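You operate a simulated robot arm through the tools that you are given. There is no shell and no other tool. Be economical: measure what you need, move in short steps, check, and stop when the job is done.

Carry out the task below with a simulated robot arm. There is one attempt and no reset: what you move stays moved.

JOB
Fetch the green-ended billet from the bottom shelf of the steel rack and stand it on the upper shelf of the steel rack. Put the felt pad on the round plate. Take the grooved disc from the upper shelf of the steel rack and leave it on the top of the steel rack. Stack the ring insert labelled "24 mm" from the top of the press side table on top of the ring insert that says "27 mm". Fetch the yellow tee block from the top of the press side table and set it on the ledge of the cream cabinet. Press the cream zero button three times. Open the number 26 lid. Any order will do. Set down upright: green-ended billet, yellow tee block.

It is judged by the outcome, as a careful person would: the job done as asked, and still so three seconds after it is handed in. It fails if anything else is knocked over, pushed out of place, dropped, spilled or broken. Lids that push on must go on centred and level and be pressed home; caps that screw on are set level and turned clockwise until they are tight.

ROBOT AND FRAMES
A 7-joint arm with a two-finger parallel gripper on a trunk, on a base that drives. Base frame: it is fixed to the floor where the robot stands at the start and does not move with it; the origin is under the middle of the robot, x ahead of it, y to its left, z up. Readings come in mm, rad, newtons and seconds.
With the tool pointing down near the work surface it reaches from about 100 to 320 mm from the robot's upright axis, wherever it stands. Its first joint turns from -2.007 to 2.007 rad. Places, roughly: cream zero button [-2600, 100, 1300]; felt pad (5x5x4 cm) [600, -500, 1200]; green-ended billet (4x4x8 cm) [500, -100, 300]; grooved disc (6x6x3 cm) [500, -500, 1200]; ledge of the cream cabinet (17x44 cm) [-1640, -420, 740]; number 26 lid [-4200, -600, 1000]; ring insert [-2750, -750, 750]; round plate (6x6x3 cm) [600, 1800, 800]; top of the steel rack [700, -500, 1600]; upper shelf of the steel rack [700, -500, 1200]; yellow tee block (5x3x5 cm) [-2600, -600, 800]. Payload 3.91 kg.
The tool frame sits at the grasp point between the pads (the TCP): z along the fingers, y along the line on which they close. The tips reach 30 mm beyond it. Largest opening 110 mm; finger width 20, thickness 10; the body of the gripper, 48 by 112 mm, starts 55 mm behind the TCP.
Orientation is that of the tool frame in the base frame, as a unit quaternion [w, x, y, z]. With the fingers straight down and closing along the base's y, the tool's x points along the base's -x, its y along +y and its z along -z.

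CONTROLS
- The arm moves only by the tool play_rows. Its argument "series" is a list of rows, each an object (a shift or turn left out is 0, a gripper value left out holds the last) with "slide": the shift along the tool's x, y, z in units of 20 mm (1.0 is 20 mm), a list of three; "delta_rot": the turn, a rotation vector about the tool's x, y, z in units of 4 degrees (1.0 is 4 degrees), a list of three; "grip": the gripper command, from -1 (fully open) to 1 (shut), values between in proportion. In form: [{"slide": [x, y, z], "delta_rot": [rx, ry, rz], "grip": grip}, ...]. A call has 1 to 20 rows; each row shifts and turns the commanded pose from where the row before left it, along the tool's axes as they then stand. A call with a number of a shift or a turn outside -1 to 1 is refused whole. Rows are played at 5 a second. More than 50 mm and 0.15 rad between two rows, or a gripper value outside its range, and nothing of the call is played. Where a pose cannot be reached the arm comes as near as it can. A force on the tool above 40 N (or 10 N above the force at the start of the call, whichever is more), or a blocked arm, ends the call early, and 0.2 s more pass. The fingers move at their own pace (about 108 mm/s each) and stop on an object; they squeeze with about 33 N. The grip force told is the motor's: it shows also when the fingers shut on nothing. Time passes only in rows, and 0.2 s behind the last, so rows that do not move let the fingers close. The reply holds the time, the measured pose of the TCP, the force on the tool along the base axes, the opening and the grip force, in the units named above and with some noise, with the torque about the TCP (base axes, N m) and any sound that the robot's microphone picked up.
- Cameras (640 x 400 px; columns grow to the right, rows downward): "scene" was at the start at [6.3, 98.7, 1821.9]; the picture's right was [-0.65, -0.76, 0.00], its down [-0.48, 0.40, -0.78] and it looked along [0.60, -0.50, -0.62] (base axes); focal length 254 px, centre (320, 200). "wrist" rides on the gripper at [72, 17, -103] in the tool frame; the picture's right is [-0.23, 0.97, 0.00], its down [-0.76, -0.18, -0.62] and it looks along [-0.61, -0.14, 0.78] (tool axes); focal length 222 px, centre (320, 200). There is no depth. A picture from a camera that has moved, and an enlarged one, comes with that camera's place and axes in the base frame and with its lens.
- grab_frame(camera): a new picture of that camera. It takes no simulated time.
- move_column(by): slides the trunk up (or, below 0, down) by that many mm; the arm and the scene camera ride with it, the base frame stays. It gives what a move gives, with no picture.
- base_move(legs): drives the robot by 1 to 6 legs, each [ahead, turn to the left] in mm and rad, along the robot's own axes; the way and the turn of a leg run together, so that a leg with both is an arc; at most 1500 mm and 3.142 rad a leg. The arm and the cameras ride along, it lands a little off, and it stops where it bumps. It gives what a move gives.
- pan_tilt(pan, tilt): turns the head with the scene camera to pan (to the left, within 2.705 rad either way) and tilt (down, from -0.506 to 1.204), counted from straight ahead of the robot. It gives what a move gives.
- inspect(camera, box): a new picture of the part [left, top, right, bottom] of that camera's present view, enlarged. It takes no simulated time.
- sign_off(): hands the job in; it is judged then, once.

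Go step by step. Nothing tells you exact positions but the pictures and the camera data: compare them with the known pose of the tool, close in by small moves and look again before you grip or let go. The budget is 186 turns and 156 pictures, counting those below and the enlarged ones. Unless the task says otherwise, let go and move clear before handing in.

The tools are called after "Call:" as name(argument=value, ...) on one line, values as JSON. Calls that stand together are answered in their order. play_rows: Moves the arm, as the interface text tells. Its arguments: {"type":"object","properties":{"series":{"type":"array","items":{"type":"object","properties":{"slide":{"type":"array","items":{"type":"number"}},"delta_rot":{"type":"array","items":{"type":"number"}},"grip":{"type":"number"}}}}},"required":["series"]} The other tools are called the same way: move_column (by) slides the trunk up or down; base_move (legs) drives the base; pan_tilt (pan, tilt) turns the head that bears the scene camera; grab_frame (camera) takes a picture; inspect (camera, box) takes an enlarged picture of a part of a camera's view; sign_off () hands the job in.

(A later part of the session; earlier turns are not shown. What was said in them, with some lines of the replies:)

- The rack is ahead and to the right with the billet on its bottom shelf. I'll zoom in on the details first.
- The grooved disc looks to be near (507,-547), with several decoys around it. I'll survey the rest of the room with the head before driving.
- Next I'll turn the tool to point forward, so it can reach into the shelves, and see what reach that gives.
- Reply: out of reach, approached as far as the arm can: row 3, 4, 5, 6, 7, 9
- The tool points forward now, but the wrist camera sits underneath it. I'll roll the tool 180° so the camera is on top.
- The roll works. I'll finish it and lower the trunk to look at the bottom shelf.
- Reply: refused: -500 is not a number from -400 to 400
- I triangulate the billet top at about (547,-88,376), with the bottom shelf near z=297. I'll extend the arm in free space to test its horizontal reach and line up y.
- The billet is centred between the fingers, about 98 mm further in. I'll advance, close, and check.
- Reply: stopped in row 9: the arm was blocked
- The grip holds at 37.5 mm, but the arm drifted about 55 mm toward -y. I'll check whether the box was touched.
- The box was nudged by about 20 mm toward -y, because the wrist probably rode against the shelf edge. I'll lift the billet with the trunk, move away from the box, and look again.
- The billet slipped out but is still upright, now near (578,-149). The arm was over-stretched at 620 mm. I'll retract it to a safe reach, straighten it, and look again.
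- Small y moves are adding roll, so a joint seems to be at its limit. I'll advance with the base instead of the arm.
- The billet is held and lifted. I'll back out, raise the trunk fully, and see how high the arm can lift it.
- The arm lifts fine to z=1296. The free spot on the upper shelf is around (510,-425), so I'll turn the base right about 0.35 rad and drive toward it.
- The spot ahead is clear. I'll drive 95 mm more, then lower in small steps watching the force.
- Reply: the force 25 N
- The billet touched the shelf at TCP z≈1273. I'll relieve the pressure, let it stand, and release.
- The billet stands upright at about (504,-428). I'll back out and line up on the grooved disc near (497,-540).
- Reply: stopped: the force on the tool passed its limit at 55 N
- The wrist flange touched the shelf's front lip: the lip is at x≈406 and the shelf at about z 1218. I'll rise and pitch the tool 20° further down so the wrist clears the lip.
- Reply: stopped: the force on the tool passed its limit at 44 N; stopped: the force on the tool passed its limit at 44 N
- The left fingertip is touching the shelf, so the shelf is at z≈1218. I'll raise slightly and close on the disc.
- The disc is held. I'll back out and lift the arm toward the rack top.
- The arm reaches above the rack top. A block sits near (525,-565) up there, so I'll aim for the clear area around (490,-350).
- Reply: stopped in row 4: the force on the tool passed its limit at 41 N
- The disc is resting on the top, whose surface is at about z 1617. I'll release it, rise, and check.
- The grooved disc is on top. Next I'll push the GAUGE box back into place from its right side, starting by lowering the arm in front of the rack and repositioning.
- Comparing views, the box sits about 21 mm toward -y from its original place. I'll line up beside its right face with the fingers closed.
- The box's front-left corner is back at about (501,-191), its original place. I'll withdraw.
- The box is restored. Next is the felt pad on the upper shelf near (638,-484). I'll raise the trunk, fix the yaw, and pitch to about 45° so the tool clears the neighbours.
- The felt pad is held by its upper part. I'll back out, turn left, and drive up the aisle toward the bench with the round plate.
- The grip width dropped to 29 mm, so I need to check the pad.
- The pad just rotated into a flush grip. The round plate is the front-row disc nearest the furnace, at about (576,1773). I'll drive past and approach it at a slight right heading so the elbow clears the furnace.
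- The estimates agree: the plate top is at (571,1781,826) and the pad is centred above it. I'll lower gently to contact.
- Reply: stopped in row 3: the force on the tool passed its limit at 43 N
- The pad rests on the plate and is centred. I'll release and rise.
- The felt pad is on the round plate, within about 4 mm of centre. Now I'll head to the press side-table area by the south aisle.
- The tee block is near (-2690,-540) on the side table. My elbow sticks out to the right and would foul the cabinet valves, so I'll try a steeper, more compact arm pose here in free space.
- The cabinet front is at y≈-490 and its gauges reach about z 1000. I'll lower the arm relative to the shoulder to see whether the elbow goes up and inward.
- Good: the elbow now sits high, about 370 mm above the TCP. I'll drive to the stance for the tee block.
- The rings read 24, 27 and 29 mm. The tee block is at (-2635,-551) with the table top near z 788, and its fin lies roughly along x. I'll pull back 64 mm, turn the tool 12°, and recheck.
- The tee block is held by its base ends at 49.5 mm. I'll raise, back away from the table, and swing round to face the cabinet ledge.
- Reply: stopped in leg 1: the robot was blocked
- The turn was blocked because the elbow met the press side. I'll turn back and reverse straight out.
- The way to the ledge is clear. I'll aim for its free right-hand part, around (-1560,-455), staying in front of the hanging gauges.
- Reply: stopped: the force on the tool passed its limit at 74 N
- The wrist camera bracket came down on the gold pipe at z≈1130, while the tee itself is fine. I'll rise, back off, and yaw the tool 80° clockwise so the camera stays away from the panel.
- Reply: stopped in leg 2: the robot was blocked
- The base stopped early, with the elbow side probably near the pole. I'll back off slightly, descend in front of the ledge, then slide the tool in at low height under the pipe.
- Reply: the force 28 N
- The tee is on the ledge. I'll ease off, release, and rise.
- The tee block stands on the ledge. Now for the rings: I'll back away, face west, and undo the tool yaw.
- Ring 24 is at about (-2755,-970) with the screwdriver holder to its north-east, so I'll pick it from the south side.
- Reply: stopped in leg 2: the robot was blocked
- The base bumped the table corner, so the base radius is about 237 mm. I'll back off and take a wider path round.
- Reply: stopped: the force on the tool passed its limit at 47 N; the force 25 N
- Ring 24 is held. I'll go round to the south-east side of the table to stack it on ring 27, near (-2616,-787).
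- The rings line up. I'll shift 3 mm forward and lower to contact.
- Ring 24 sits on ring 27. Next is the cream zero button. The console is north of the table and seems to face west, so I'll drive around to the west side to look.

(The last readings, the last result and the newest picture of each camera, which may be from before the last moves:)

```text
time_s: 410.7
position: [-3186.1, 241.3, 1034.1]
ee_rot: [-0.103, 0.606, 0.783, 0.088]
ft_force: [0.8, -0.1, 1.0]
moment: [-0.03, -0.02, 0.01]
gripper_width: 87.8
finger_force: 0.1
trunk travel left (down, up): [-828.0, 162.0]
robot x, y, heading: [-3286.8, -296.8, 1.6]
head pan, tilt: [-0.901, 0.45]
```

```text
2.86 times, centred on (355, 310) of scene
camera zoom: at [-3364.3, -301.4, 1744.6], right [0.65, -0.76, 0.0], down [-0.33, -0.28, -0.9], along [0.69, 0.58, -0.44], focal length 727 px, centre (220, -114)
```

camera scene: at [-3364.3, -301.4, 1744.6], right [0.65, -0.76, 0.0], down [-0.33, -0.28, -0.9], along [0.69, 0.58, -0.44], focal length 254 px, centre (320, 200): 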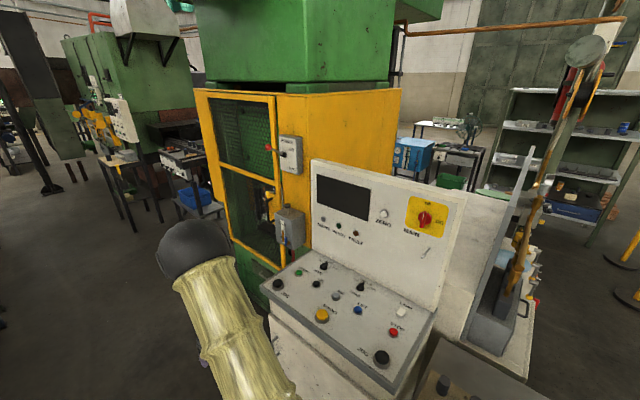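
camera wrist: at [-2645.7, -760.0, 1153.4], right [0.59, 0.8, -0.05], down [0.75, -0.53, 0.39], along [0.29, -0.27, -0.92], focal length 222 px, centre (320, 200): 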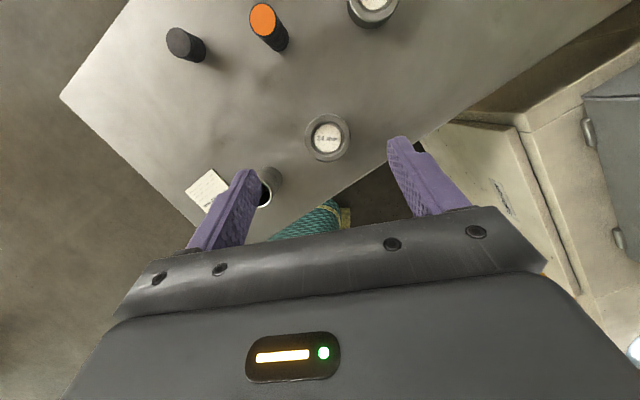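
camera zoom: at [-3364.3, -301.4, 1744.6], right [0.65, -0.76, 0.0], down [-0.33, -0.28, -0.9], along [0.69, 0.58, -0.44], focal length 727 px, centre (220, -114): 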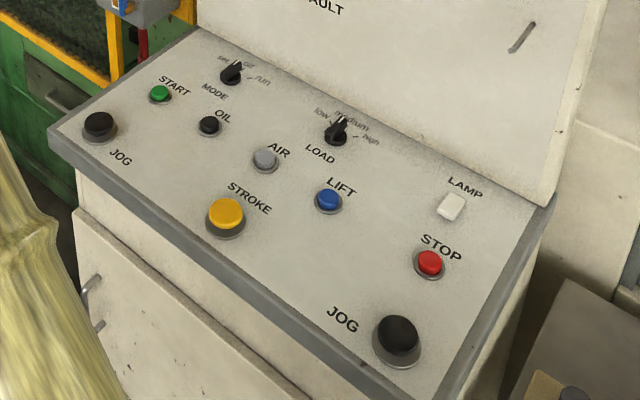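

ZERO is a cream button on a vertical panel facing west, near (-2600,40,1298). I'll level the tool, close the fingers, and raise.

Call:
move_column(by=150)

Call:
play_rows(series=[{"delta_rot": [0, 1, 0], "grip": 1}, {"delta_rot": [0, 1, 0]}, {"delta_rot": [0, 1, 0]}, {"delta_rot": [0, 1, 0]}, {"delta_rot": [0, 1, 0]}, {"delta_rot": [0, 1, 0]}, {"delta_rot": [0, 1, 0]}, {"delta_rot": [0, 1, 0]}, {"delta_rot": [0, 1, 0]}, {"delta_rot": [0, 1, 0]}, {"delta_rot": [0, 1, 0]}, {"delta_rot": [0, 1, 0]}, {"delta_rot": [0, 1, 0]}, {"delta_rot": [0, 1, 0]}, {"delta_rot": [0, 1, 0]}, {"delta_rot": [0, 1, 0]}])

Call:
base_move(legs=[[420, 0], [0, -1.6]])

```text
time_s: 412.4
position: [-3187.0, 241.9, 1185.1]
ee_rot: [-0.103, 0.606, 0.784, 0.088]
ft_force: [-0.2, 0.3, -0.6]
moment: [0.02, -0.02, 0.03]
gripper_width: 88.0
finger_force: 0.1
trunk travel left (down, up): [-978.0, 12.0]
robot x, y, heading: [-3284.5, -294.5, 1.601]
head pan, tilt: [-0.901, 0.45]
```

```text
time_s: 415.9
position: [-3188.2, 239.5, 1177.2]
ee_rot: [-0.503, 0.468, 0.609, 0.397]
ft_force: [-0.5, 0.3, 0.8]
moment: [0.02, -0.01, 0.0]
gripper_width: 0.0
finger_force: 33.0
out of reach, approached as far as the arm can: row 2, 3
trunk travel left (down, up): [-978.0, 12.0]
robot x, y, heading: [-3285.9, -294.2, 1.602]
head pan, tilt: [-0.901, 0.45]
```

```text
time_s: 424.3
position: [-2759.7, 34.6, 1176.7]
ee_rot: [-0.079, 0.761, 0.104, 0.635]
ft_force: [0.0, -0.2, 1.2]
moment: [0.01, 0.01, -0.01]
gripper_width: 0.1
finger_force: 33.5
trunk travel left (down, up): [-978.0, 12.0]
robot x, y, heading: [-3295.3, 128.3, 0.039]
head pan, tilt: [-0.901, 0.45]
```

Call:
play_rows(series=[{"slide": [0.98, 0, -0.18], "delta_rot": [-0.98, 0, 0.18]}, {"slide": [0.98, 0, -0.18], "delta_rot": [-0.98, 0, 0.18]}, {"slide": [0.98, 0, -0.18], "delta_rot": [-0.98, 0, 0.18]}, {"slide": [0.98, 0, -0.18]}, {"slide": [0.98, 0, -0.18]}, {"slide": [0.98, 0, -0.18]}, {"slide": [0, 0, 0]}])

Call:
grab_frame(camera="wrist")

Call:
pan_tilt(pan=-0.1, tilt=0.5)

Call:
grab_frame(camera="scene")

```text
time_s: 425.9
position: [-2758.4, 35.7, 1297.6]
ee_rot: [-0.012, 0.767, 0.024, 0.641]
ft_force: [0.5, 0.3, 0.6]
moment: [0.0, 0.0, -0.03]
gripper_width: 0.0
finger_force: 32.8
trunk travel left (down, up): [-978.0, 12.0]
robot x, y, heading: [-3298.8, 127.4, 0.04]
head pan, tilt: [-0.901, 0.45]
```

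```text
29 pictures are left
camera wrist: at [-2847.2, 15.6, 1386.8], right [0.01, -0.98, -0.21], down [-0.76, 0.13, -0.64], along [0.65, 0.17, -0.74], focal length 222 px, centre (320, 200)
```

wrist: 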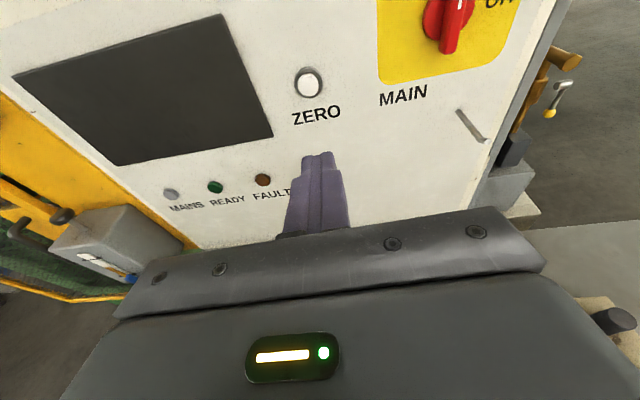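

```text
time_s: 427.0
position: [-2758.8, 36.0, 1296.3]
ee_rot: [-0.011, 0.768, 0.023, 0.64]
ft_force: [0.1, -0.3, -0.2]
moment: [0.0, -0.03, -0.01]
gripper_width: 0.0
finger_force: 33.1
trunk travel left (down, up): [-978.0, 12.0]
robot x, y, heading: [-3298.8, 125.2, 0.039]
head pan, tilt: [-0.099, 0.499]
```

```text
28 pictures are left
camera scene: at [-3272.1, 271.2, 1890.1], right [-0.06, -1.0, 0.0], down [-0.48, 0.03, -0.88], along [0.88, -0.05, -0.48], focal length 254 px, centre (320, 200)
```

scene: 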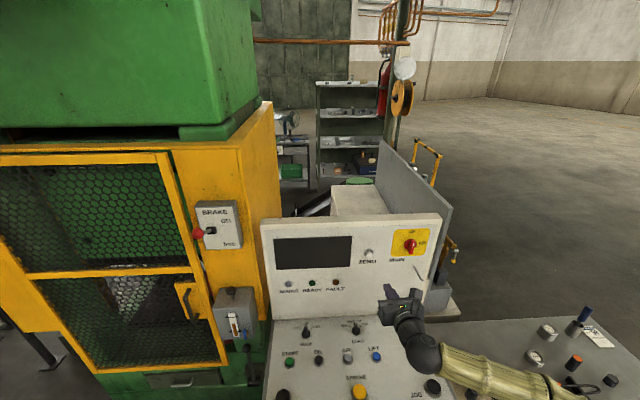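

The button is at (-2572,53,1285). I'll level the tool, align it, and drive until the tip is about 25 mm short.

Call:
play_rows(series=[{"delta_rot": [0, 1, 0]}, {"delta_rot": [0, 1, 0]}, {"delta_rot": [0, 0.6, 0]}, {"slide": [-0.6, -0.48, 0]}, {"slide": [0, 0, 0]}])

Call:
base_move(legs=[[120, 0]])

Call:
grab_frame(camera="wrist")

Call:
inspect(camera="scene", box=[300, 180, 460, 340])

```text
time_s: 428.2
position: [-2759.8, 44.6, 1283.2]
ee_rot: [-0.014, 0.706, 0.022, 0.708]
ft_force: [0.2, -0.4, 0.4]
moment: [0.04, -0.04, 0.0]
gripper_width: 0.2
finger_force: 33.1
trunk travel left (down, up): [-978.0, 12.0]
robot x, y, heading: [-3296.5, 127.7, 0.041]
head pan, tilt: [-0.099, 0.499]
```

```text
time_s: 429.6
position: [-2637.9, 49.2, 1283.5]
ee_rot: [-0.013, 0.706, 0.022, 0.707]
ft_force: [0.3, 0.2, -0.7]
moment: [0.03, 0.02, 0.02]
gripper_width: 0.0
finger_force: 33.4
trunk travel left (down, up): [-978.0, 12.0]
robot x, y, heading: [-3179.5, 129.3, 0.04]
head pan, tilt: [-0.099, 0.499]
```

```text
27 pictures are left
camera wrist: at [-2741.5, 27.9, 1355.7], right [0.05, -0.98, -0.22], down [-0.63, 0.14, -0.76], along [0.78, 0.17, -0.61], focal length 222 px, centre (320, 200)
```

wrist: 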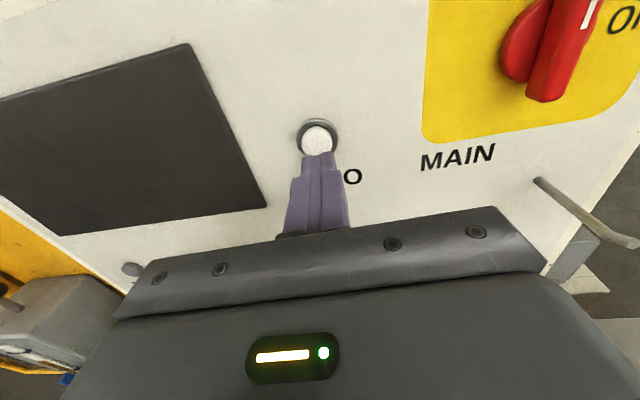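

```text
2.50 times, centred on (380, 260) of scene
camera zoom: at [-3149.9, 276.4, 1890.1], right [-0.06, -1.0, 0.0], down [-0.48, 0.03, -0.88], along [0.88, -0.05, -0.48], focal length 636 px, centre (170, 50)
```

zoom: 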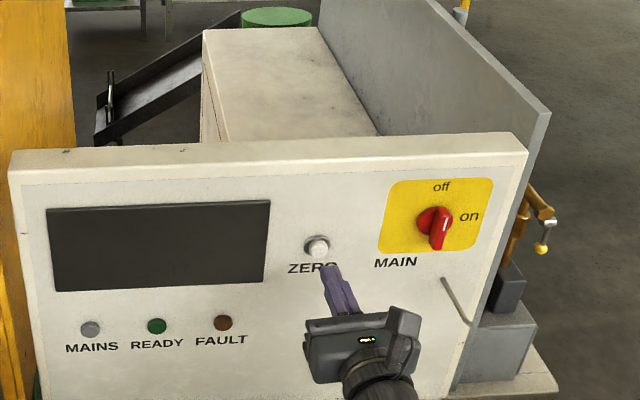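

Call:
play_rows(series=[{"slide": [0.12, 0, 0.4]}, {"slide": [0, 0, 0.4]}, {"slide": [0, 0, 0.15]}, {"slide": [0, 0, 0.1]}, {"slide": [0, 0, 0]}])

Call:
play_rows(series=[{"slide": [0, 0, 0.1]}, {"slide": [0, 0, 0.1]}, {"slide": [0, 0, 0.1]}, {"slide": [0, 0, 0]}])

```text
time_s: 430.8
position: [-2619.2, 49.6, 1286.3]
ee_rot: [-0.013, 0.706, 0.022, 0.708]
ft_force: [-0.1, -0.1, -0.1]
moment: [0.0, -0.01, 0.0]
gripper_width: 0.0
finger_force: 32.7
trunk travel left (down, up): [-978.0, 12.0]
robot x, y, heading: [-3177.8, 129.1, 0.041]
head pan, tilt: [-0.099, 0.499]
```

```text
time_s: 431.8
position: [-2612.4, 48.5, 1286.1]
ee_rot: [-0.013, 0.706, 0.022, 0.708]
ft_force: [-1.0, 0.2, -0.7]
moment: [0.05, 0.07, -0.03]
gripper_width: 0.0
finger_force: 32.8
trunk travel left (down, up): [-978.0, 12.0]
robot x, y, heading: [-3175.7, 131.1, 0.038]
head pan, tilt: [-0.099, 0.499]
```

Call:
play_rows(series=[{"slide": [0, -0.05, 0.1]}, {"slide": [0, -0.05, 0.1]}, {"slide": [0, 0, 0.1]}, {"slide": [0, 0, 0]}])

Call:
inspect(camera="wrist", box=[240, 80, 400, 180])

```text
time_s: 432.8
position: [-2608.9, 50.8, 1286.4]
ee_rot: [-0.013, 0.705, 0.021, 0.708]
ft_force: [-10.8, -6.0, -3.2]
moment: [0.02, 0.1, -0.25]
gripper_width: 0.1
finger_force: 32.7
trunk travel left (down, up): [-978.0, 12.0]
robot x, y, heading: [-3172.5, 132.8, 0.036]
head pan, tilt: [-0.099, 0.499]
heard: click
```

```text
4.00 times, centred on (320, 130) of wrist
camera zoom: at [-2712.1, 30.0, 1359.0], right [0.05, -0.98, -0.22], down [-0.63, 0.14, -0.77], along [0.78, 0.17, -0.61], focal length 888 px, centre (320, 480)
```

zoom: 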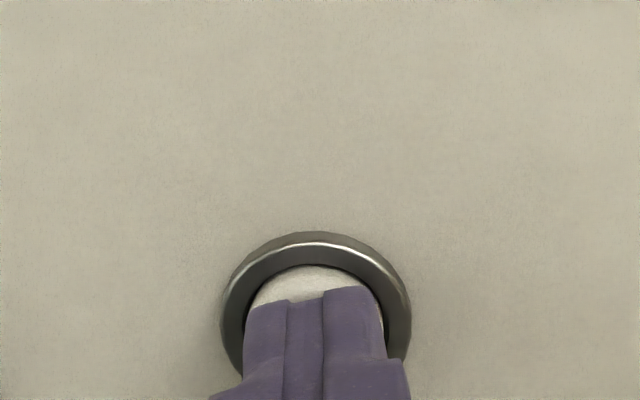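

The first click was heard. I'll retract and press again.

Call:
play_rows(series=[{"slide": [0, 0, -0.5]}, {"slide": [0, 0, -0.2]}, {"slide": [0, 0, 0]}, {"slide": [0, 0, 0]}])

Call:
play_rows(series=[{"slide": [0, 0, 0.3]}, {"slide": [0, 0, 0.2]}, {"slide": [0, 0, 0.1]}, {"slide": [0, 0, 0.1]}, {"slide": [0, 0, 0]}])

```text
time_s: 433.8
position: [-2622.1, 51.2, 1286.1]
ee_rot: [-0.013, 0.706, 0.022, 0.708]
ft_force: [0.1, 0.2, -0.7]
moment: [-0.03, 0.0, 0.03]
gripper_width: 0.0
finger_force: 33.5
trunk travel left (down, up): [-978.0, 12.0]
robot x, y, heading: [-3178.0, 129.6, 0.039]
head pan, tilt: [-0.099, 0.499]
```

```text
time_s: 435.0
position: [-2608.6, 52.0, 1287.4]
ee_rot: [-0.013, 0.706, 0.021, 0.708]
ft_force: [-10.9, -2.1, -5.6]
moment: [0.06, 0.21, -0.15]
gripper_width: 0.0
finger_force: 32.8
trunk travel left (down, up): [-978.0, 12.0]
robot x, y, heading: [-3179.2, 128.5, 0.044]
head pan, tilt: [-0.099, 0.499]
heard: click
```

Call:
play_rows(series=[{"slide": [0, 0, -0.5]}, {"slide": [0, 0, -0.2]}, {"slide": [0, 0, 0]}, {"slide": [0, 0, 0]}])

Call:
play_rows(series=[{"slide": [0, 0, 0.3]}, {"slide": [0, 0, 0.2]}, {"slide": [0, 0, 0.1]}, {"slide": [0, 0, 0.1]}, {"slide": [0, 0, 0]}])

Call:
play_rows(series=[{"slide": [0, 0, -1]}, {"slide": [0, 0, -1]}, {"slide": [0, 0, -1]}])

Call:
base_move(legs=[[-250, 0]])

Call:
pan_tilt(pan=2.4, tilt=0.5)

Call:
grab_frame(camera="scene")

```text
time_s: 436.0
position: [-2622.5, 51.6, 1286.4]
ee_rot: [-0.014, 0.706, 0.023, 0.708]
ft_force: [1.2, -0.4, -0.2]
moment: [-0.01, 0.02, 0.0]
gripper_width: 0.0
finger_force: 33.5
trunk travel left (down, up): [-978.0, 12.0]
robot x, y, heading: [-3177.0, 132.0, 0.042]
head pan, tilt: [-0.099, 0.499]
```

```text
time_s: 437.2
position: [-2607.9, 51.3, 1286.9]
ee_rot: [-0.015, 0.706, 0.022, 0.708]
ft_force: [-13.1, 0.0, -10.0]
moment: [0.05, 0.37, -0.1]
gripper_width: 0.0
finger_force: 32.6
trunk travel left (down, up): [-978.0, 12.0]
robot x, y, heading: [-3180.5, 131.3, 0.037]
head pan, tilt: [-0.099, 0.499]
heard: click
```

```text
time_s: 438.0
position: [-2667.9, 47.8, 1286.7]
ee_rot: [-0.013, 0.706, 0.021, 0.708]
ft_force: [0.4, -0.5, -0.5]
moment: [0.0, 0.03, 0.0]
gripper_width: 0.0
finger_force: 33.3
trunk travel left (down, up): [-978.0, 12.0]
robot x, y, heading: [-3175.3, 131.9, 0.042]
head pan, tilt: [-0.099, 0.499]
```

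```text
time_s: 440.0
position: [-2918.1, 38.8, 1287.0]
ee_rot: [-0.014, 0.706, 0.022, 0.708]
ft_force: [-0.2, -0.4, 0.4]
moment: [0.0, 0.0, 0.01]
gripper_width: 0.1
finger_force: 33.2
trunk travel left (down, up): [-978.0, 12.0]
robot x, y, heading: [-3426.2, 121.9, 0.041]
head pan, tilt: [-0.099, 0.499]
```

```text
time_s: 442.3
position: [-2916.7, 37.9, 1286.8]
ee_rot: [-0.014, 0.706, 0.022, 0.708]
ft_force: [0.8, -1.2, 0.6]
moment: [0.02, -0.03, 0.0]
gripper_width: 0.3
finger_force: 32.8
trunk travel left (down, up): [-978.0, 12.0]
robot x, y, heading: [-3426.5, 119.9, 0.045]
head pan, tilt: [2.4, 0.499]
```

```text
24 pictures are left
camera scene: at [-3562.3, 330.1, 1890.1], right [0.64, 0.76, 0.0], down [0.37, -0.31, -0.88], along [-0.67, 0.57, -0.48], focal length 254 px, centre (320, 200)
```

scene: 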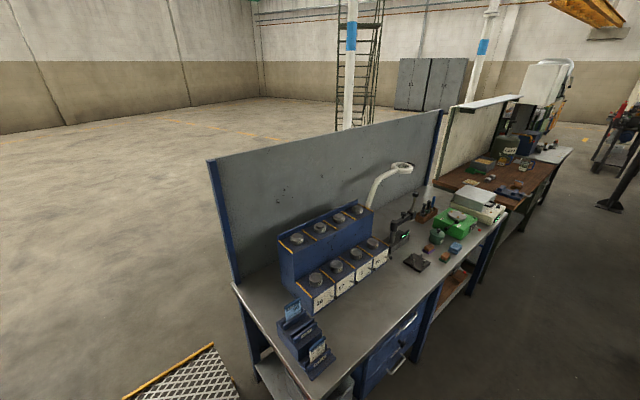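

Three clicks were heard, so the button is done. Now I'll look at the stand to the south-west for lid 26.

Call:
pan_tilt(pan=-2.5, tilt=0.6)

Call:
grab_frame(camera="scene")

```text
time_s: 446.1
position: [-2917.5, 38.4, 1286.1]
ee_rot: [-0.014, 0.706, 0.022, 0.708]
ft_force: [0.1, -0.5, 0.4]
moment: [0.02, 0.0, 0.0]
gripper_width: 0.0
finger_force: 33.1
trunk travel left (down, up): [-978.0, 12.0]
robot x, y, heading: [-3426.4, 117.8, 0.04]
head pan, tilt: [-2.499, 0.6]
```

```text
23 pictures are left
camera scene: at [-3561.2, 215.5, 1881.1], right [-0.63, 0.78, 0.0], down [0.44, 0.36, -0.83], along [-0.64, -0.52, -0.56], focal length 254 px, centre (320, 200)
```

scene: 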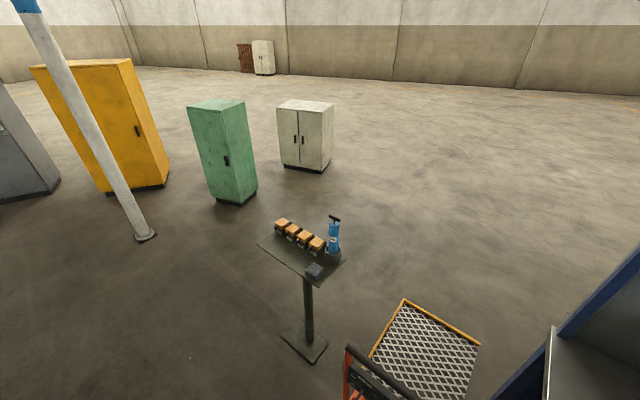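

Call:
inspect(camera="scene", box=[250, 200, 362, 290])

```text
4.44 times, centred on (306, 245) of scene
camera zoom: at [-3561.2, 215.5, 1881.1], right [-0.63, 0.78, 0.0], down [0.44, 0.36, -0.83], along [-0.64, -0.52, -0.56], focal length 1130 px, centre (382, 0)
```

zoom: 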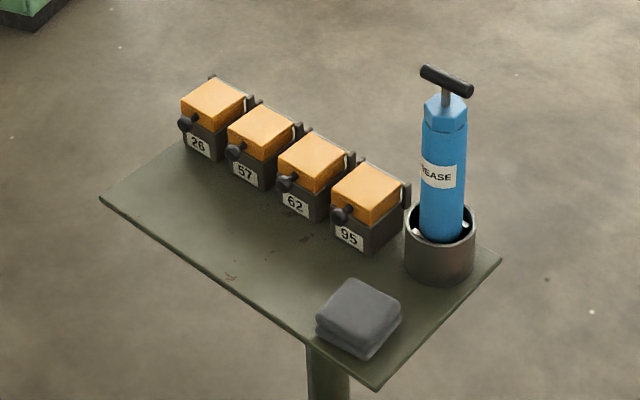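

Box 26 is at the south end of the row, with its hinge on the west side and a knob on the east face. I'll go around facing west, pitch the tool 20° down, and look closely.

Call:
base_move(legs=[[0, -1.772], [834, 0], [0, -1.41]])

Call:
play_rows(series=[{"delta_rot": [0, -1, 0], "grip": 0.4}, {"delta_rot": [0, -1, 0]}, {"delta_rot": [0, -1, 0]}, {"delta_rot": [0, -1, 0]}, {"delta_rot": [0, -1, 0]}, {"slide": [0, 0, 0]}])

Call:
move_column(by=-220)

Call:
grab_frame(camera="wrist")

```text
time_s: 462.5
position: [-4072.2, -581.2, 1287.0]
ee_rot: [0.708, 0.0, -0.706, -0.009]
ft_force: [0.8, -0.6, 0.3]
moment: [0.0, 0.0, 0.01]
gripper_width: 0.1
finger_force: 33.5
trunk travel left (down, up): [-978.0, 12.0]
robot x, y, heading: [-3569.3, -693.4, 3.121]
head pan, tilt: [-2.499, 0.6]
```

```text
time_s: 463.9
position: [-4078.1, -577.9, 1284.3]
ee_rot: [-0.574, 0.001, 0.819, 0.008]
ft_force: [-0.8, -0.4, -0.1]
moment: [0.0, 0.03, -0.01]
gripper_width: 33.4
finger_force: 0.1
out of reach, approached as far as the arm can: row 1, 3
trunk travel left (down, up): [-978.0, 12.0]
robot x, y, heading: [-3567.5, -689.6, 3.125]
head pan, tilt: [-2.499, 0.6]
```

```text
time_s: 466.3
position: [-4078.3, -577.5, 1064.8]
ee_rot: [-0.574, 0.001, 0.819, 0.008]
ft_force: [-0.1, 0.2, 0.4]
moment: [-0.02, -0.01, -0.01]
gripper_width: 33.3
finger_force: 0.0
trunk travel left (down, up): [-758.0, 232.0]
robot x, y, heading: [-3568.4, -695.7, 3.118]
head pan, tilt: [-2.499, 0.6]
```

```text
21 pictures are left
camera wrist: at [-4006.4, -563.2, 1168.0], right [0.09, 0.98, -0.2], down [0.84, -0.18, -0.51], along [-0.53, -0.13, -0.84], focal length 222 px, centre (320, 200)
```

wrist: 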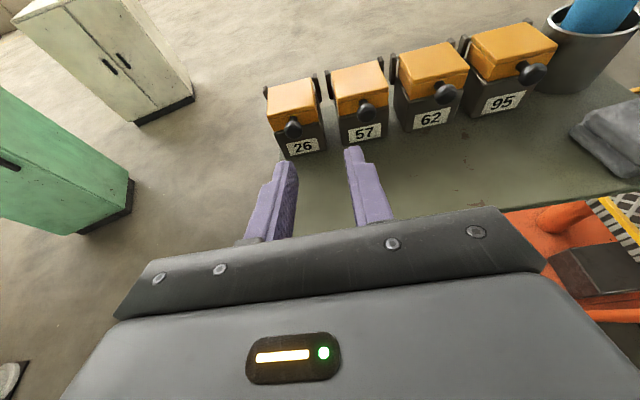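

Call:
inspect(camera="wrist", box=[250, 60, 410, 160])

```text
4.00 times, centred on (330, 110) of wrist
camera zoom: at [-4006.4, -563.2, 1168.0], right [0.09, 0.98, -0.2], down [0.84, -0.18, -0.51], along [-0.53, -0.13, -0.84], focal length 888 px, centre (280, 560)
```

zoom: 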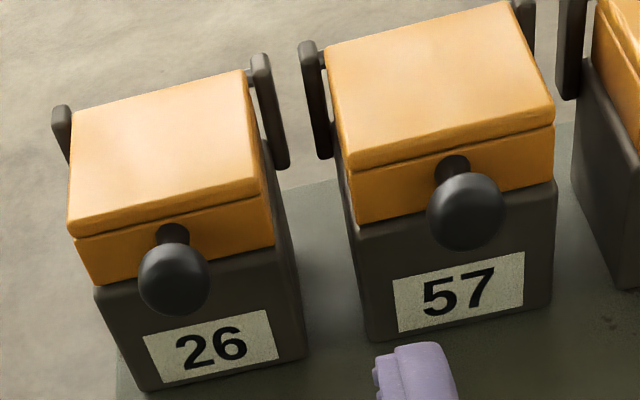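

The knob of lid 26 is at about (-4210,-612,1005), with a 20 mm ball. I'll align laterally and in height, then approach.

Call:
play_rows(series=[{"slide": [0, -0.6, 0], "grip": 0.25}, {"slide": [0, -0.6, 0]}, {"slide": [0, -0.52, 0]}, {"slide": [0, 0, 0]}])

Call:
move_column(by=-50)

Call:
base_move(legs=[[55, 0]])

Call:
grab_frame(camera="wrist")

```text
time_s: 467.3
position: [-4088.5, -609.5, 1062.6]
ee_rot: [-0.574, 0.001, 0.819, 0.008]
ft_force: [-0.5, -0.3, -0.6]
moment: [0.0, -0.01, -0.02]
gripper_width: 41.2
finger_force: 0.1
out of reach, approached as far as the arm can: row 2, 3
trunk travel left (down, up): [-758.0, 232.0]
robot x, y, heading: [-3568.1, -694.9, 3.115]
head pan, tilt: [-2.499, 0.6]
```

```text
time_s: 468.2
position: [-4087.9, -609.8, 1012.4]
ee_rot: [-0.574, 0.001, 0.819, 0.008]
ft_force: [0.5, -0.5, -0.4]
moment: [-0.03, 0.02, 0.0]
gripper_width: 41.4
finger_force: 0.0
trunk travel left (down, up): [-708.0, 282.0]
robot x, y, heading: [-3566.2, -696.7, 3.124]
head pan, tilt: [-2.499, 0.6]
```

```text
time_s: 469.2
position: [-4144.6, -608.7, 1011.6]
ee_rot: [-0.575, 0.001, 0.818, 0.008]
ft_force: [0.6, -1.2, -0.1]
moment: [0.0, 0.01, 0.01]
gripper_width: 41.5
finger_force: 0.1
trunk travel left (down, up): [-708.0, 282.0]
robot x, y, heading: [-3622.9, -693.1, 3.124]
head pan, tilt: [-2.499, 0.6]
```

```text
19 pictures are left
camera wrist: at [-4072.0, -593.7, 1115.3], right [0.09, 0.98, -0.2], down [0.84, -0.18, -0.51], along [-0.53, -0.12, -0.84], focal length 222 px, centre (320, 200)
```

wrist: 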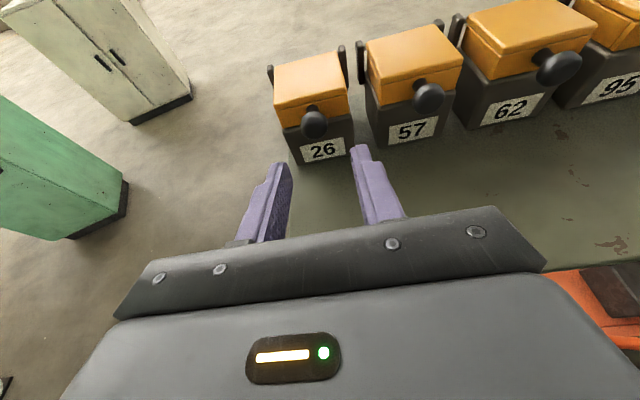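

Call:
base_move(legs=[[32, 0]])

Call:
inspect(camera="wrist", box=[230, 80, 420, 200])

```text
time_s: 470.1
position: [-4176.7, -607.4, 1010.7]
ee_rot: [-0.574, 0.001, 0.819, 0.008]
ft_force: [0.9, 0.7, -0.3]
moment: [0.04, 0.0, 0.0]
gripper_width: 41.3
finger_force: 0.1
trunk travel left (down, up): [-708.0, 282.0]
robot x, y, heading: [-3653.7, -694.8, 3.123]
head pan, tilt: [-2.499, 0.6]
```

```text
3.33 times, centred on (325, 140) of wrist
camera zoom: at [-4104.1, -592.8, 1115.1], right [0.09, 0.98, -0.2], down [0.84, -0.18, -0.51], along [-0.53, -0.12, -0.84], focal length 740 px, centre (303, 400)
```

zoom: 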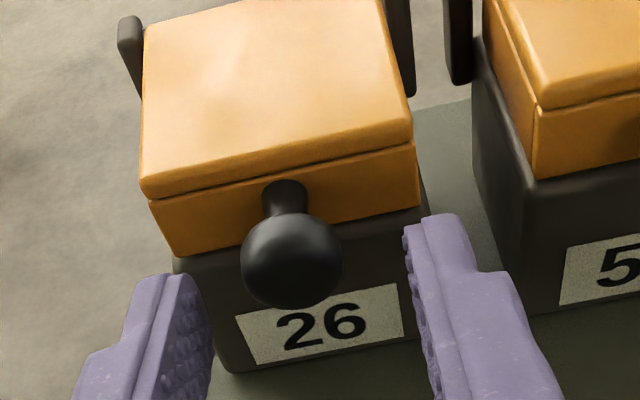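

Call:
base_move(legs=[[12, 0]])

Call:
play_rows(series=[{"grip": 0.6}, {"grip": 1}, {"grip": 1}, {"grip": 1}])

Call:
inspect(camera="wrist", box=[230, 80, 420, 200])

```text
time_s: 470.8
position: [-4188.8, -608.4, 1011.3]
ee_rot: [-0.574, 0.002, 0.819, 0.009]
ft_force: [-0.4, -0.7, 1.0]
moment: [0.03, 0.05, -0.03]
gripper_width: 41.2
finger_force: 0.1
trunk travel left (down, up): [-708.0, 282.0]
robot x, y, heading: [-3666.1, -689.1, 3.122]
head pan, tilt: [-2.499, 0.6]
```

```text
time_s: 471.8
position: [-4187.4, -609.2, 1012.4]
ee_rot: [-0.575, 0.001, 0.818, 0.008]
ft_force: [1.1, -6.2, 0.0]
moment: [-0.02, -0.03, 0.06]
gripper_width: 19.0
finger_force: 44.9
trunk travel left (down, up): [-708.0, 282.0]
robot x, y, heading: [-3667.8, -690.4, 3.121]
head pan, tilt: [-2.499, 0.6]
```

```text
3.33 times, centred on (325, 140) of wrist
camera zoom: at [-4115.5, -593.5, 1115.5], right [0.09, 0.98, -0.2], down [0.84, -0.18, -0.51], along [-0.53, -0.13, -0.84], focal length 740 px, centre (303, 400)
```

zoom: 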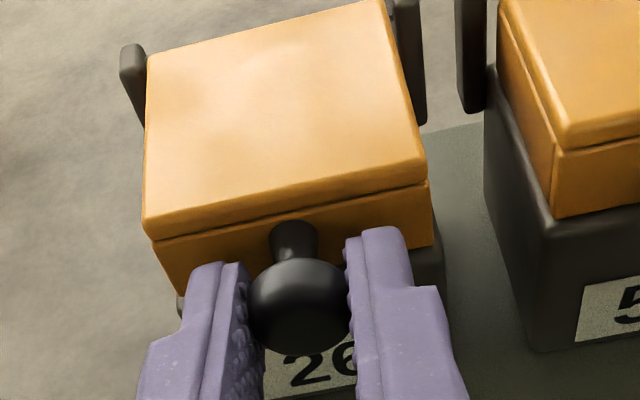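

The knob is gripped at 19 mm. I'll swing it along an arc about the west hinge, which I take to have a radius of 76 mm, in stages.

Call:
play_rows(series=[{"slide": [0.312, 0, -0.108]}, {"slide": [0.312, 0, -0.108]}, {"slide": [0.327, 0, -0.052]}, {"slide": [0.327, 0, -0.052]}, {"slide": [0.333, 0, 0.007]}, {"slide": [0.333, 0, 0.007]}, {"slide": [0, 0, 0]}])

Call:
grab_frame(camera="wrist")

```text
time_s: 473.4
position: [-4194.8, -608.3, 1051.1]
ee_rot: [-0.574, 0.001, 0.819, 0.008]
ft_force: [7.5, -7.1, -12.1]
moment: [-0.06, -1.32, 0.05]
gripper_width: 19.1
finger_force: 45.2
trunk travel left (down, up): [-708.0, 282.0]
robot x, y, heading: [-3664.8, -690.5, 3.119]
head pan, tilt: [-2.499, 0.6]
```

```text
16 pictures are left
camera wrist: at [-4123.2, -593.6, 1154.4], right [0.09, 0.98, -0.2], down [0.84, -0.18, -0.51], along [-0.53, -0.12, -0.84], focal length 222 px, centre (320, 200)
```

wrist: 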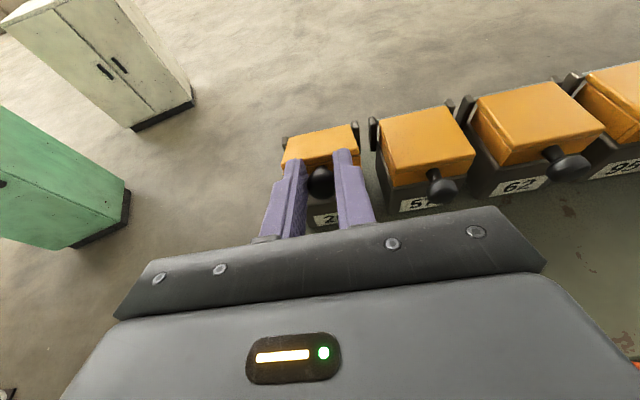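

The lid is lifting. I'll continue along the arc.

Call:
play_rows(series=[{"slide": [0.326, 0, 0.063]}, {"slide": [0.326, 0, 0.063]}, {"slide": [0.309, 0, 0.119]}, {"slide": [0.309, 0, 0.119]}, {"slide": [0.283, 0, 0.171]}, {"slide": [0.283, 0, 0.171]}, {"slide": [0, 0, 0]}])

Call:
play_rows(series=[{"slide": [0.25, 0, 0.218]}, {"slide": [0.25, 0, 0.218]}, {"slide": [0.207, 0, 0.257]}, {"slide": [0.207, 0, 0.257]}, {"slide": [0, 0, 0]}])

Call:
grab_frame(camera="wrist")

```text
time_s: 475.0
position: [-4221.0, -608.5, 1081.8]
ee_rot: [-0.575, 0.002, 0.818, 0.009]
ft_force: [0.1, 0.2, 0.7]
moment: [0.01, 0.02, 0.06]
gripper_width: 0.0
finger_force: 37.5
trunk travel left (down, up): [-708.0, 282.0]
robot x, y, heading: [-3668.4, -691.1, 3.119]
head pan, tilt: [-2.499, 0.6]
```

```text
time_s: 476.2
position: [-4244.9, -607.8, 1091.1]
ee_rot: [-0.574, 0.002, 0.819, 0.009]
ft_force: [0.3, 0.3, 0.1]
moment: [-0.01, -0.02, -0.01]
gripper_width: 0.1
finger_force: 37.7
trunk travel left (down, up): [-708.0, 282.0]
robot x, y, heading: [-3669.4, -693.2, 3.119]
head pan, tilt: [-2.499, 0.6]
```

```text
15 pictures are left
camera wrist: at [-4172.4, -592.7, 1194.9], right [0.09, 0.98, -0.2], down [0.84, -0.18, -0.51], along [-0.53, -0.12, -0.84], focal length 222 px, centre (320, 200)
```

wrist: 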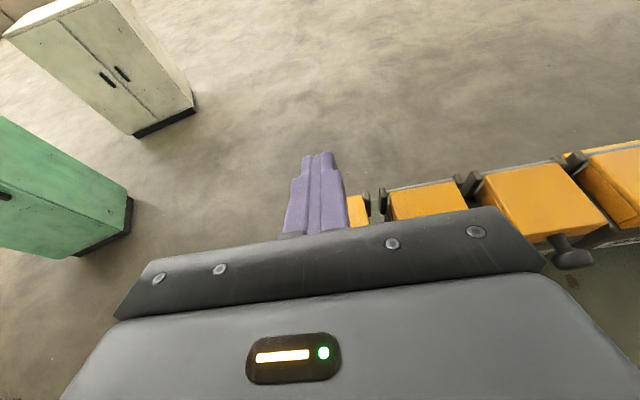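

The knob slipped from the grip. I'll check the lid with the head camera.

Call:
pan_tilt(pan=0.0, tilt=0.75)

Call:
inspect(camera="scene", box=[240, 80, 480, 230])

```text
time_s: 478.5
position: [-4244.1, -607.7, 1092.4]
ee_rot: [-0.575, 0.002, 0.818, 0.009]
ft_force: [1.1, -0.3, 0.3]
moment: [-0.02, -0.01, 0.01]
gripper_width: 0.2
finger_force: 37.8
trunk travel left (down, up): [-708.0, 282.0]
robot x, y, heading: [-3665.1, -689.6, 3.123]
head pan, tilt: [0.0, 0.75]
```

```text
2.67 times, centred on (360, 155) of scene
camera zoom: at [-3693.1, -843.1, 1598.2], right [0.02, 1.0, 0.0], down [0.68, -0.01, -0.73], along [-0.73, 0.02, -0.68], focal length 678 px, centre (213, 320)
```

zoom: 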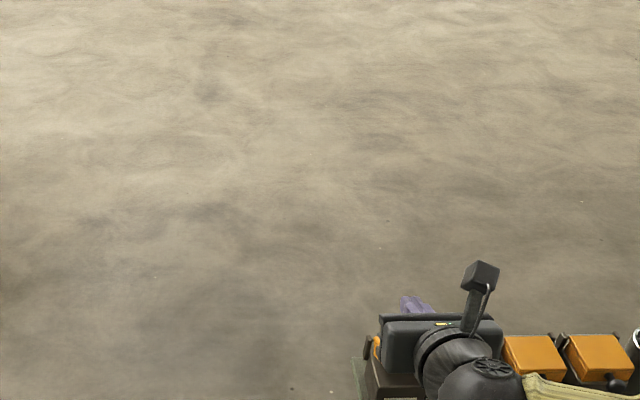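

Call:
inspect(camera="scene", box=[350, 190, 446, 250])

```text
6.67 times, centred on (398, 220) of scene
camera zoom: at [-3693.1, -843.1, 1598.2], right [0.02, 1.0, 0.0], down [0.68, -0.01, -0.73], along [-0.73, 0.02, -0.68], focal length 1696 px, centre (-200, 67)
```

zoom: 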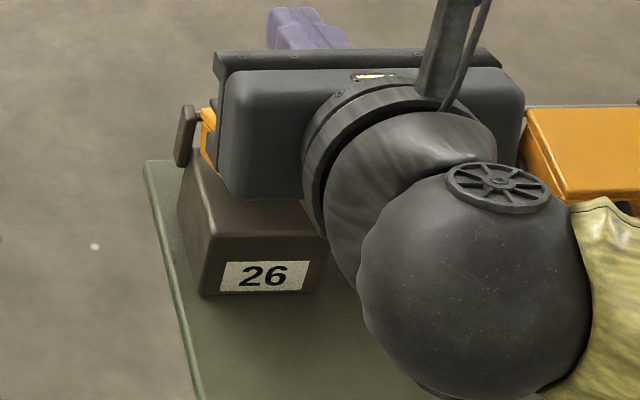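

The lid is standing partly open. I'll lift clear, back off, and look.

Call:
play_rows(series=[{"slide": [0.94, 0, -0.34]}, {"slide": [0.94, 0, -0.34]}, {"slide": [0, 0, 0]}])

Call:
base_move(legs=[[-120, 0]])

Call:
inspect(camera="wrist", box=[230, 60, 420, 180])

```text
time_s: 479.3
position: [-4244.6, -606.9, 1133.0]
ee_rot: [-0.574, 0.002, 0.819, 0.009]
ft_force: [0.6, 0.3, -0.3]
moment: [0.0, 0.0, 0.0]
gripper_width: 0.0
finger_force: 38.2
trunk travel left (down, up): [-708.0, 282.0]
robot x, y, heading: [-3667.6, -693.1, 3.115]
head pan, tilt: [0.0, 0.75]
```

```text
time_s: 480.6
position: [-4122.5, -611.2, 1132.6]
ee_rot: [-0.574, 0.0, 0.819, 0.007]
ft_force: [0.3, 0.0, 0.4]
moment: [-0.02, -0.03, 0.01]
gripper_width: 0.1
finger_force: 37.9
trunk travel left (down, up): [-708.0, 282.0]
robot x, y, heading: [-3544.7, -697.0, 3.118]
head pan, tilt: [0.0, 0.75]
```

```text
3.33 times, centred on (325, 120) of wrist
camera zoom: at [-4049.4, -595.0, 1235.7], right [0.09, 0.98, -0.2], down [0.84, -0.18, -0.51], along [-0.53, -0.13, -0.84], focal length 740 px, centre (303, 467)
```

zoom: 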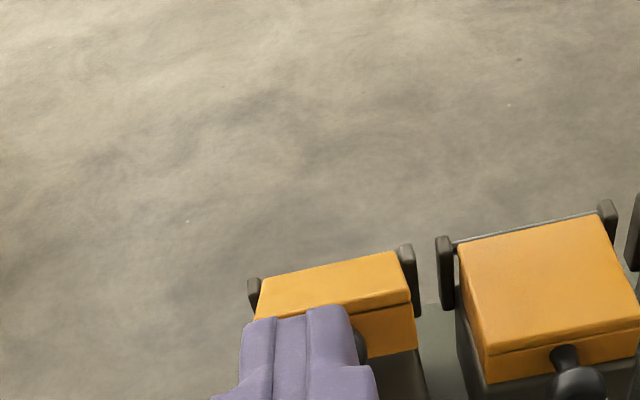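

The lid stays at about 40°. I'll lower the closed fingertips in front of it, then push west beneath it to swing it past vertical.

Call:
move_column(by=-87)

Call:
base_move(legs=[[75, 0]])

Call:
inspect(camera="wrist", box=[230, 60, 420, 180])

Call:
inspect(camera="scene", box=[340, 180, 468, 260])

```text
time_s: 481.9
position: [-4121.7, -609.6, 1045.1]
ee_rot: [-0.575, 0.0, 0.818, 0.007]
ft_force: [-0.1, -0.4, 0.2]
moment: [0.0, 0.01, 0.0]
gripper_width: 0.3
finger_force: 37.8
trunk travel left (down, up): [-621.0, 369.0]
robot x, y, heading: [-3544.8, -695.0, 3.121]
head pan, tilt: [0.0, 0.75]
```

```text
time_s: 482.9
position: [-4170.2, -609.4, 1046.5]
ee_rot: [-0.576, 0.001, 0.818, 0.008]
ft_force: [5.3, 1.5, 2.0]
moment: [-0.02, 0.04, 0.0]
gripper_width: 0.0
finger_force: 37.3
trunk travel left (down, up): [-621.0, 369.0]
robot x, y, heading: [-3596.9, -695.5, 3.126]
head pan, tilt: [0.0, 0.75]
stopped in leg 1: the force on the tool passed its limit at 104 N (the readings are from after the stop); the commanded pose is now the measured one
```

```text
3.33 times, centred on (325, 120) of wrist
camera zoom: at [-4098.0, -594.7, 1149.9], right [0.09, 0.98, -0.2], down [0.84, -0.18, -0.51], along [-0.53, -0.13, -0.84], focal length 740 px, centre (303, 467)
```

zoom: 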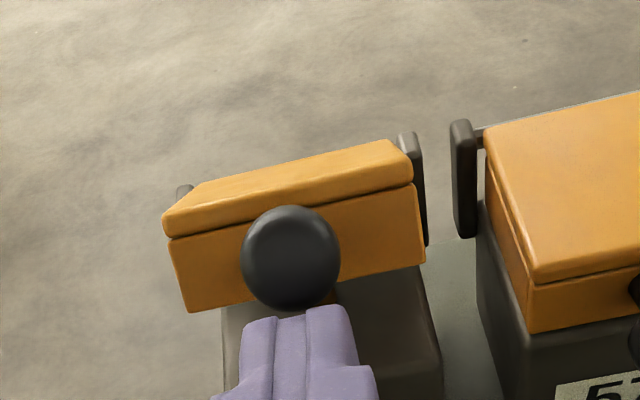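

```text
5.00 times, centred on (404, 220) of scene
camera zoom: at [-3620.4, -844.6, 1511.1], right [0.02, 1.0, 0.0], down [0.68, -0.01, -0.73], along [-0.73, 0.02, -0.68], focal length 1272 px, centre (-100, 100)
```

zoom: 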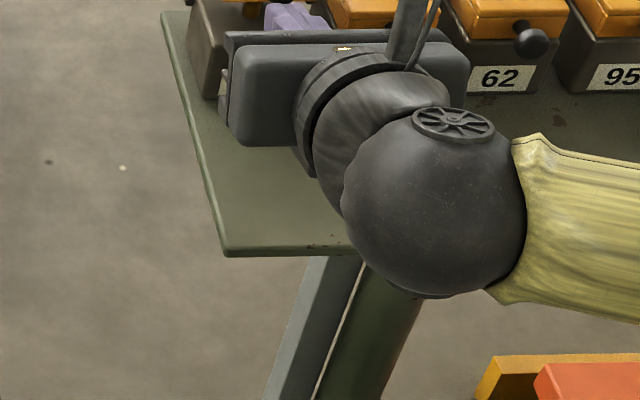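

The tip bumped the knob ball. I'll back off, go lower to slide under the ball, then lift.

Call:
base_move(legs=[[-25, 0]])

Call:
move_column(by=-23)

Call:
base_move(legs=[[46, 0]])

Call:
inspect(camera="wrist", box=[230, 60, 420, 180])

```text
time_s: 483.7
position: [-4146.5, -610.0, 1046.9]
ee_rot: [-0.576, 0.0, 0.818, 0.007]
ft_force: [-0.5, 0.1, -0.1]
moment: [0.02, 0.02, 0.01]
gripper_width: 0.0
finger_force: 38.1
trunk travel left (down, up): [-621.0, 369.0]
robot x, y, heading: [-3565.5, -696.9, 3.12]
head pan, tilt: [0.0, 0.75]
```

```text
time_s: 484.4
position: [-4146.6, -610.4, 1023.2]
ee_rot: [-0.576, 0.001, 0.818, 0.009]
ft_force: [-0.7, -0.3, 0.1]
moment: [-0.01, -0.03, 0.01]
gripper_width: 0.1
finger_force: 37.0
trunk travel left (down, up): [-598.0, 392.0]
robot x, y, heading: [-3575.5, -692.2, 3.122]
head pan, tilt: [0.0, 0.75]
```

```text
time_s: 485.4
position: [-4193.8, -608.9, 1022.7]
ee_rot: [-0.576, 0.001, 0.818, 0.008]
ft_force: [0.5, -0.7, 0.1]
moment: [0.02, 0.05, 0.01]
gripper_width: 0.1
finger_force: 37.6
trunk travel left (down, up): [-598.0, 392.0]
robot x, y, heading: [-3613.9, -694.1, 3.124]
head pan, tilt: [0.0, 0.75]
```

```text
3.33 times, centred on (325, 120) of wrist
camera zoom: at [-4121.2, -593.8, 1126.2], right [0.09, 0.98, -0.2], down [0.84, -0.18, -0.51], along [-0.53, -0.12, -0.84], focal length 740 px, centre (303, 467)
```

zoom: 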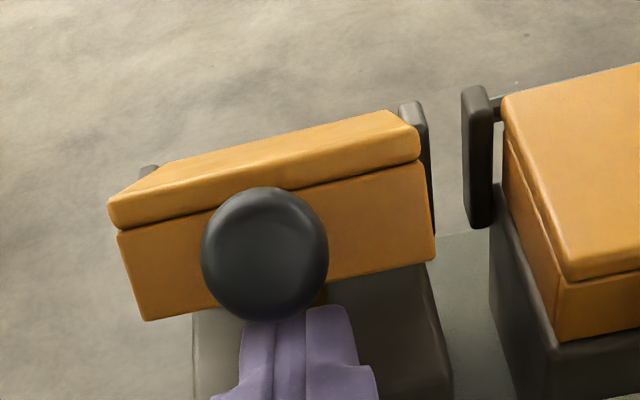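

Call:
play_rows(series=[{"slide": [0.504, 0, -0.077]}, {"slide": [0.504, 0, -0.077]}, {"slide": [0.538, 0, 0.018]}, {"slide": [0.572, 0, 0.11]}, {"slide": [0.56, 0, 0.22]}, {"slide": [0, 0, 0]}])

Call:
inspect(camera="wrist", box=[230, 60, 420, 180])

```text
time_s: 486.8
position: [-4215.0, -609.2, 1071.9]
ee_rot: [-0.575, 0.001, 0.818, 0.008]
ft_force: [0.2, -0.7, -0.7]
moment: [0.02, 0.0, -0.03]
gripper_width: 0.0
finger_force: 37.7
trunk travel left (down, up): [-598.0, 392.0]
robot x, y, heading: [-3617.2, -695.3, 3.127]
head pan, tilt: [0.0, 0.75]
```

```text
3.33 times, centred on (325, 120) of wrist
camera zoom: at [-4142.4, -593.8, 1175.6], right [0.09, 0.98, -0.2], down [0.84, -0.18, -0.51], along [-0.53, -0.12, -0.84], focal length 740 px, centre (303, 467)
```

zoom: 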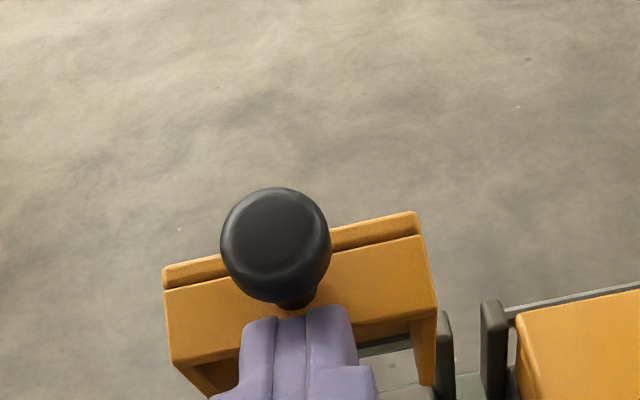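

The lid is now nearly upright. I'll push it west past vertical with the base.

Call:
base_move(legs=[[40, 0]])

Call:
base_move(legs=[[30, 0]])

Call:
inspect(camera="wrist", box=[230, 80, 420, 200])

```text
time_s: 487.7
position: [-4255.0, -606.8, 1071.0]
ee_rot: [-0.576, 0.001, 0.818, 0.009]
ft_force: [-0.9, -0.7, 0.0]
moment: [0.0, 0.0, 0.03]
gripper_width: 0.0
finger_force: 37.4
trunk travel left (down, up): [-598.0, 392.0]
robot x, y, heading: [-3657.7, -689.3, 3.118]
head pan, tilt: [0.0, 0.75]
```

```text
time_s: 488.5
position: [-4284.6, -606.8, 1072.5]
ee_rot: [-0.574, 0.002, 0.818, 0.009]
ft_force: [0.1, -0.3, 0.3]
moment: [-0.01, 0.0, 0.02]
gripper_width: 0.1
finger_force: 37.9
trunk travel left (down, up): [-598.0, 392.0]
robot x, y, heading: [-3689.1, -690.0, 3.119]
head pan, tilt: [0.0, 0.75]
```

```text
3.33 times, centred on (325, 140) of wrist
camera zoom: at [-4212.7, -591.6, 1175.0], right [0.09, 0.98, -0.2], down [0.84, -0.18, -0.51], along [-0.53, -0.12, -0.84], focal length 740 px, centre (303, 400)
```

zoom: 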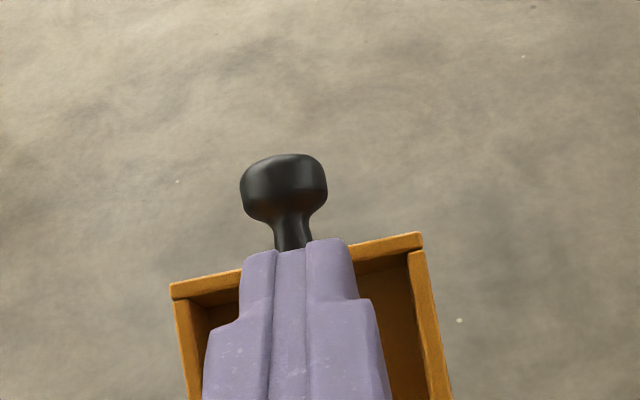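

Call:
base_move(legs=[[25, 0]])

Call:
base_move(legs=[[-180, 0]])

Call:
grab_frame(camera="wrist")

```text
time_s: 489.4
position: [-4307.5, -605.3, 1076.2]
ee_rot: [-0.578, 0.001, 0.816, 0.009]
ft_force: [11.7, 1.0, 18.3]
moment: [0.11, 0.26, 0.07]
gripper_width: 0.0
finger_force: 37.5
trunk travel left (down, up): [-598.0, 392.0]
robot x, y, heading: [-3711.0, -689.7, 3.117]
head pan, tilt: [0.0, 0.75]
```

```text
time_s: 491.0
position: [-4132.6, -609.3, 1074.1]
ee_rot: [-0.577, 0.001, 0.816, 0.009]
ft_force: [0.5, -0.2, 0.0]
moment: [-0.04, -0.06, -0.01]
gripper_width: 0.0
finger_force: 38.1
trunk travel left (down, up): [-598.0, 392.0]
robot x, y, heading: [-3537.3, -692.1, 3.112]
head pan, tilt: [0.0, 0.75]
```

```text
6 pictures are left
camera wrist: at [-4059.4, -595.3, 1176.6], right [0.09, 0.98, -0.2], down [0.84, -0.18, -0.51], along [-0.54, -0.12, -0.84], focal length 222 px, centre (320, 200)
```

wrist: 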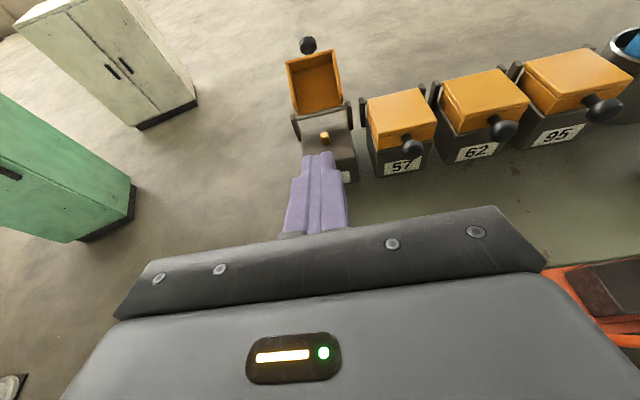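

Lid 26 is open past vertical and staying there, and every other item has been placed and checked. I'm handing in.

Call:
sign_off()

```text
The job is handed in.
```

I finished all seven tasks and handed the job in. I checked each result by camera, and the three button presses by the click each one made:

- **Billet:** it stands upright on the rack's upper shelf.
- **Felt pad:** it is on the round plate, about 4 mm off centre.
- **Grooved disc:** it is on top of the rack.
- **Rings:** the 24 mm ring sits on the 27 mm ring.
- **Yellow tee block:** it stands upright on the cream cabinet's ledge.
- **Zero button:** pressed three times.
- **Number 26 lid:** it is open past vertical and stayed there after I backed away.

Some other things were touched along the way:

- **GAUGE box:** on the first try at the billet, I pushed this box about 20 mm along the bottom shelf. I pushed it back to within a few millimetres of its original place, by camera estimate.
- **Other contacts:** the robot also bumped the side-table corner, the gold pipe on the cabinet, the press side, the lid 26 knob, and probably the fire extinguisher. I saw nothing move from these.
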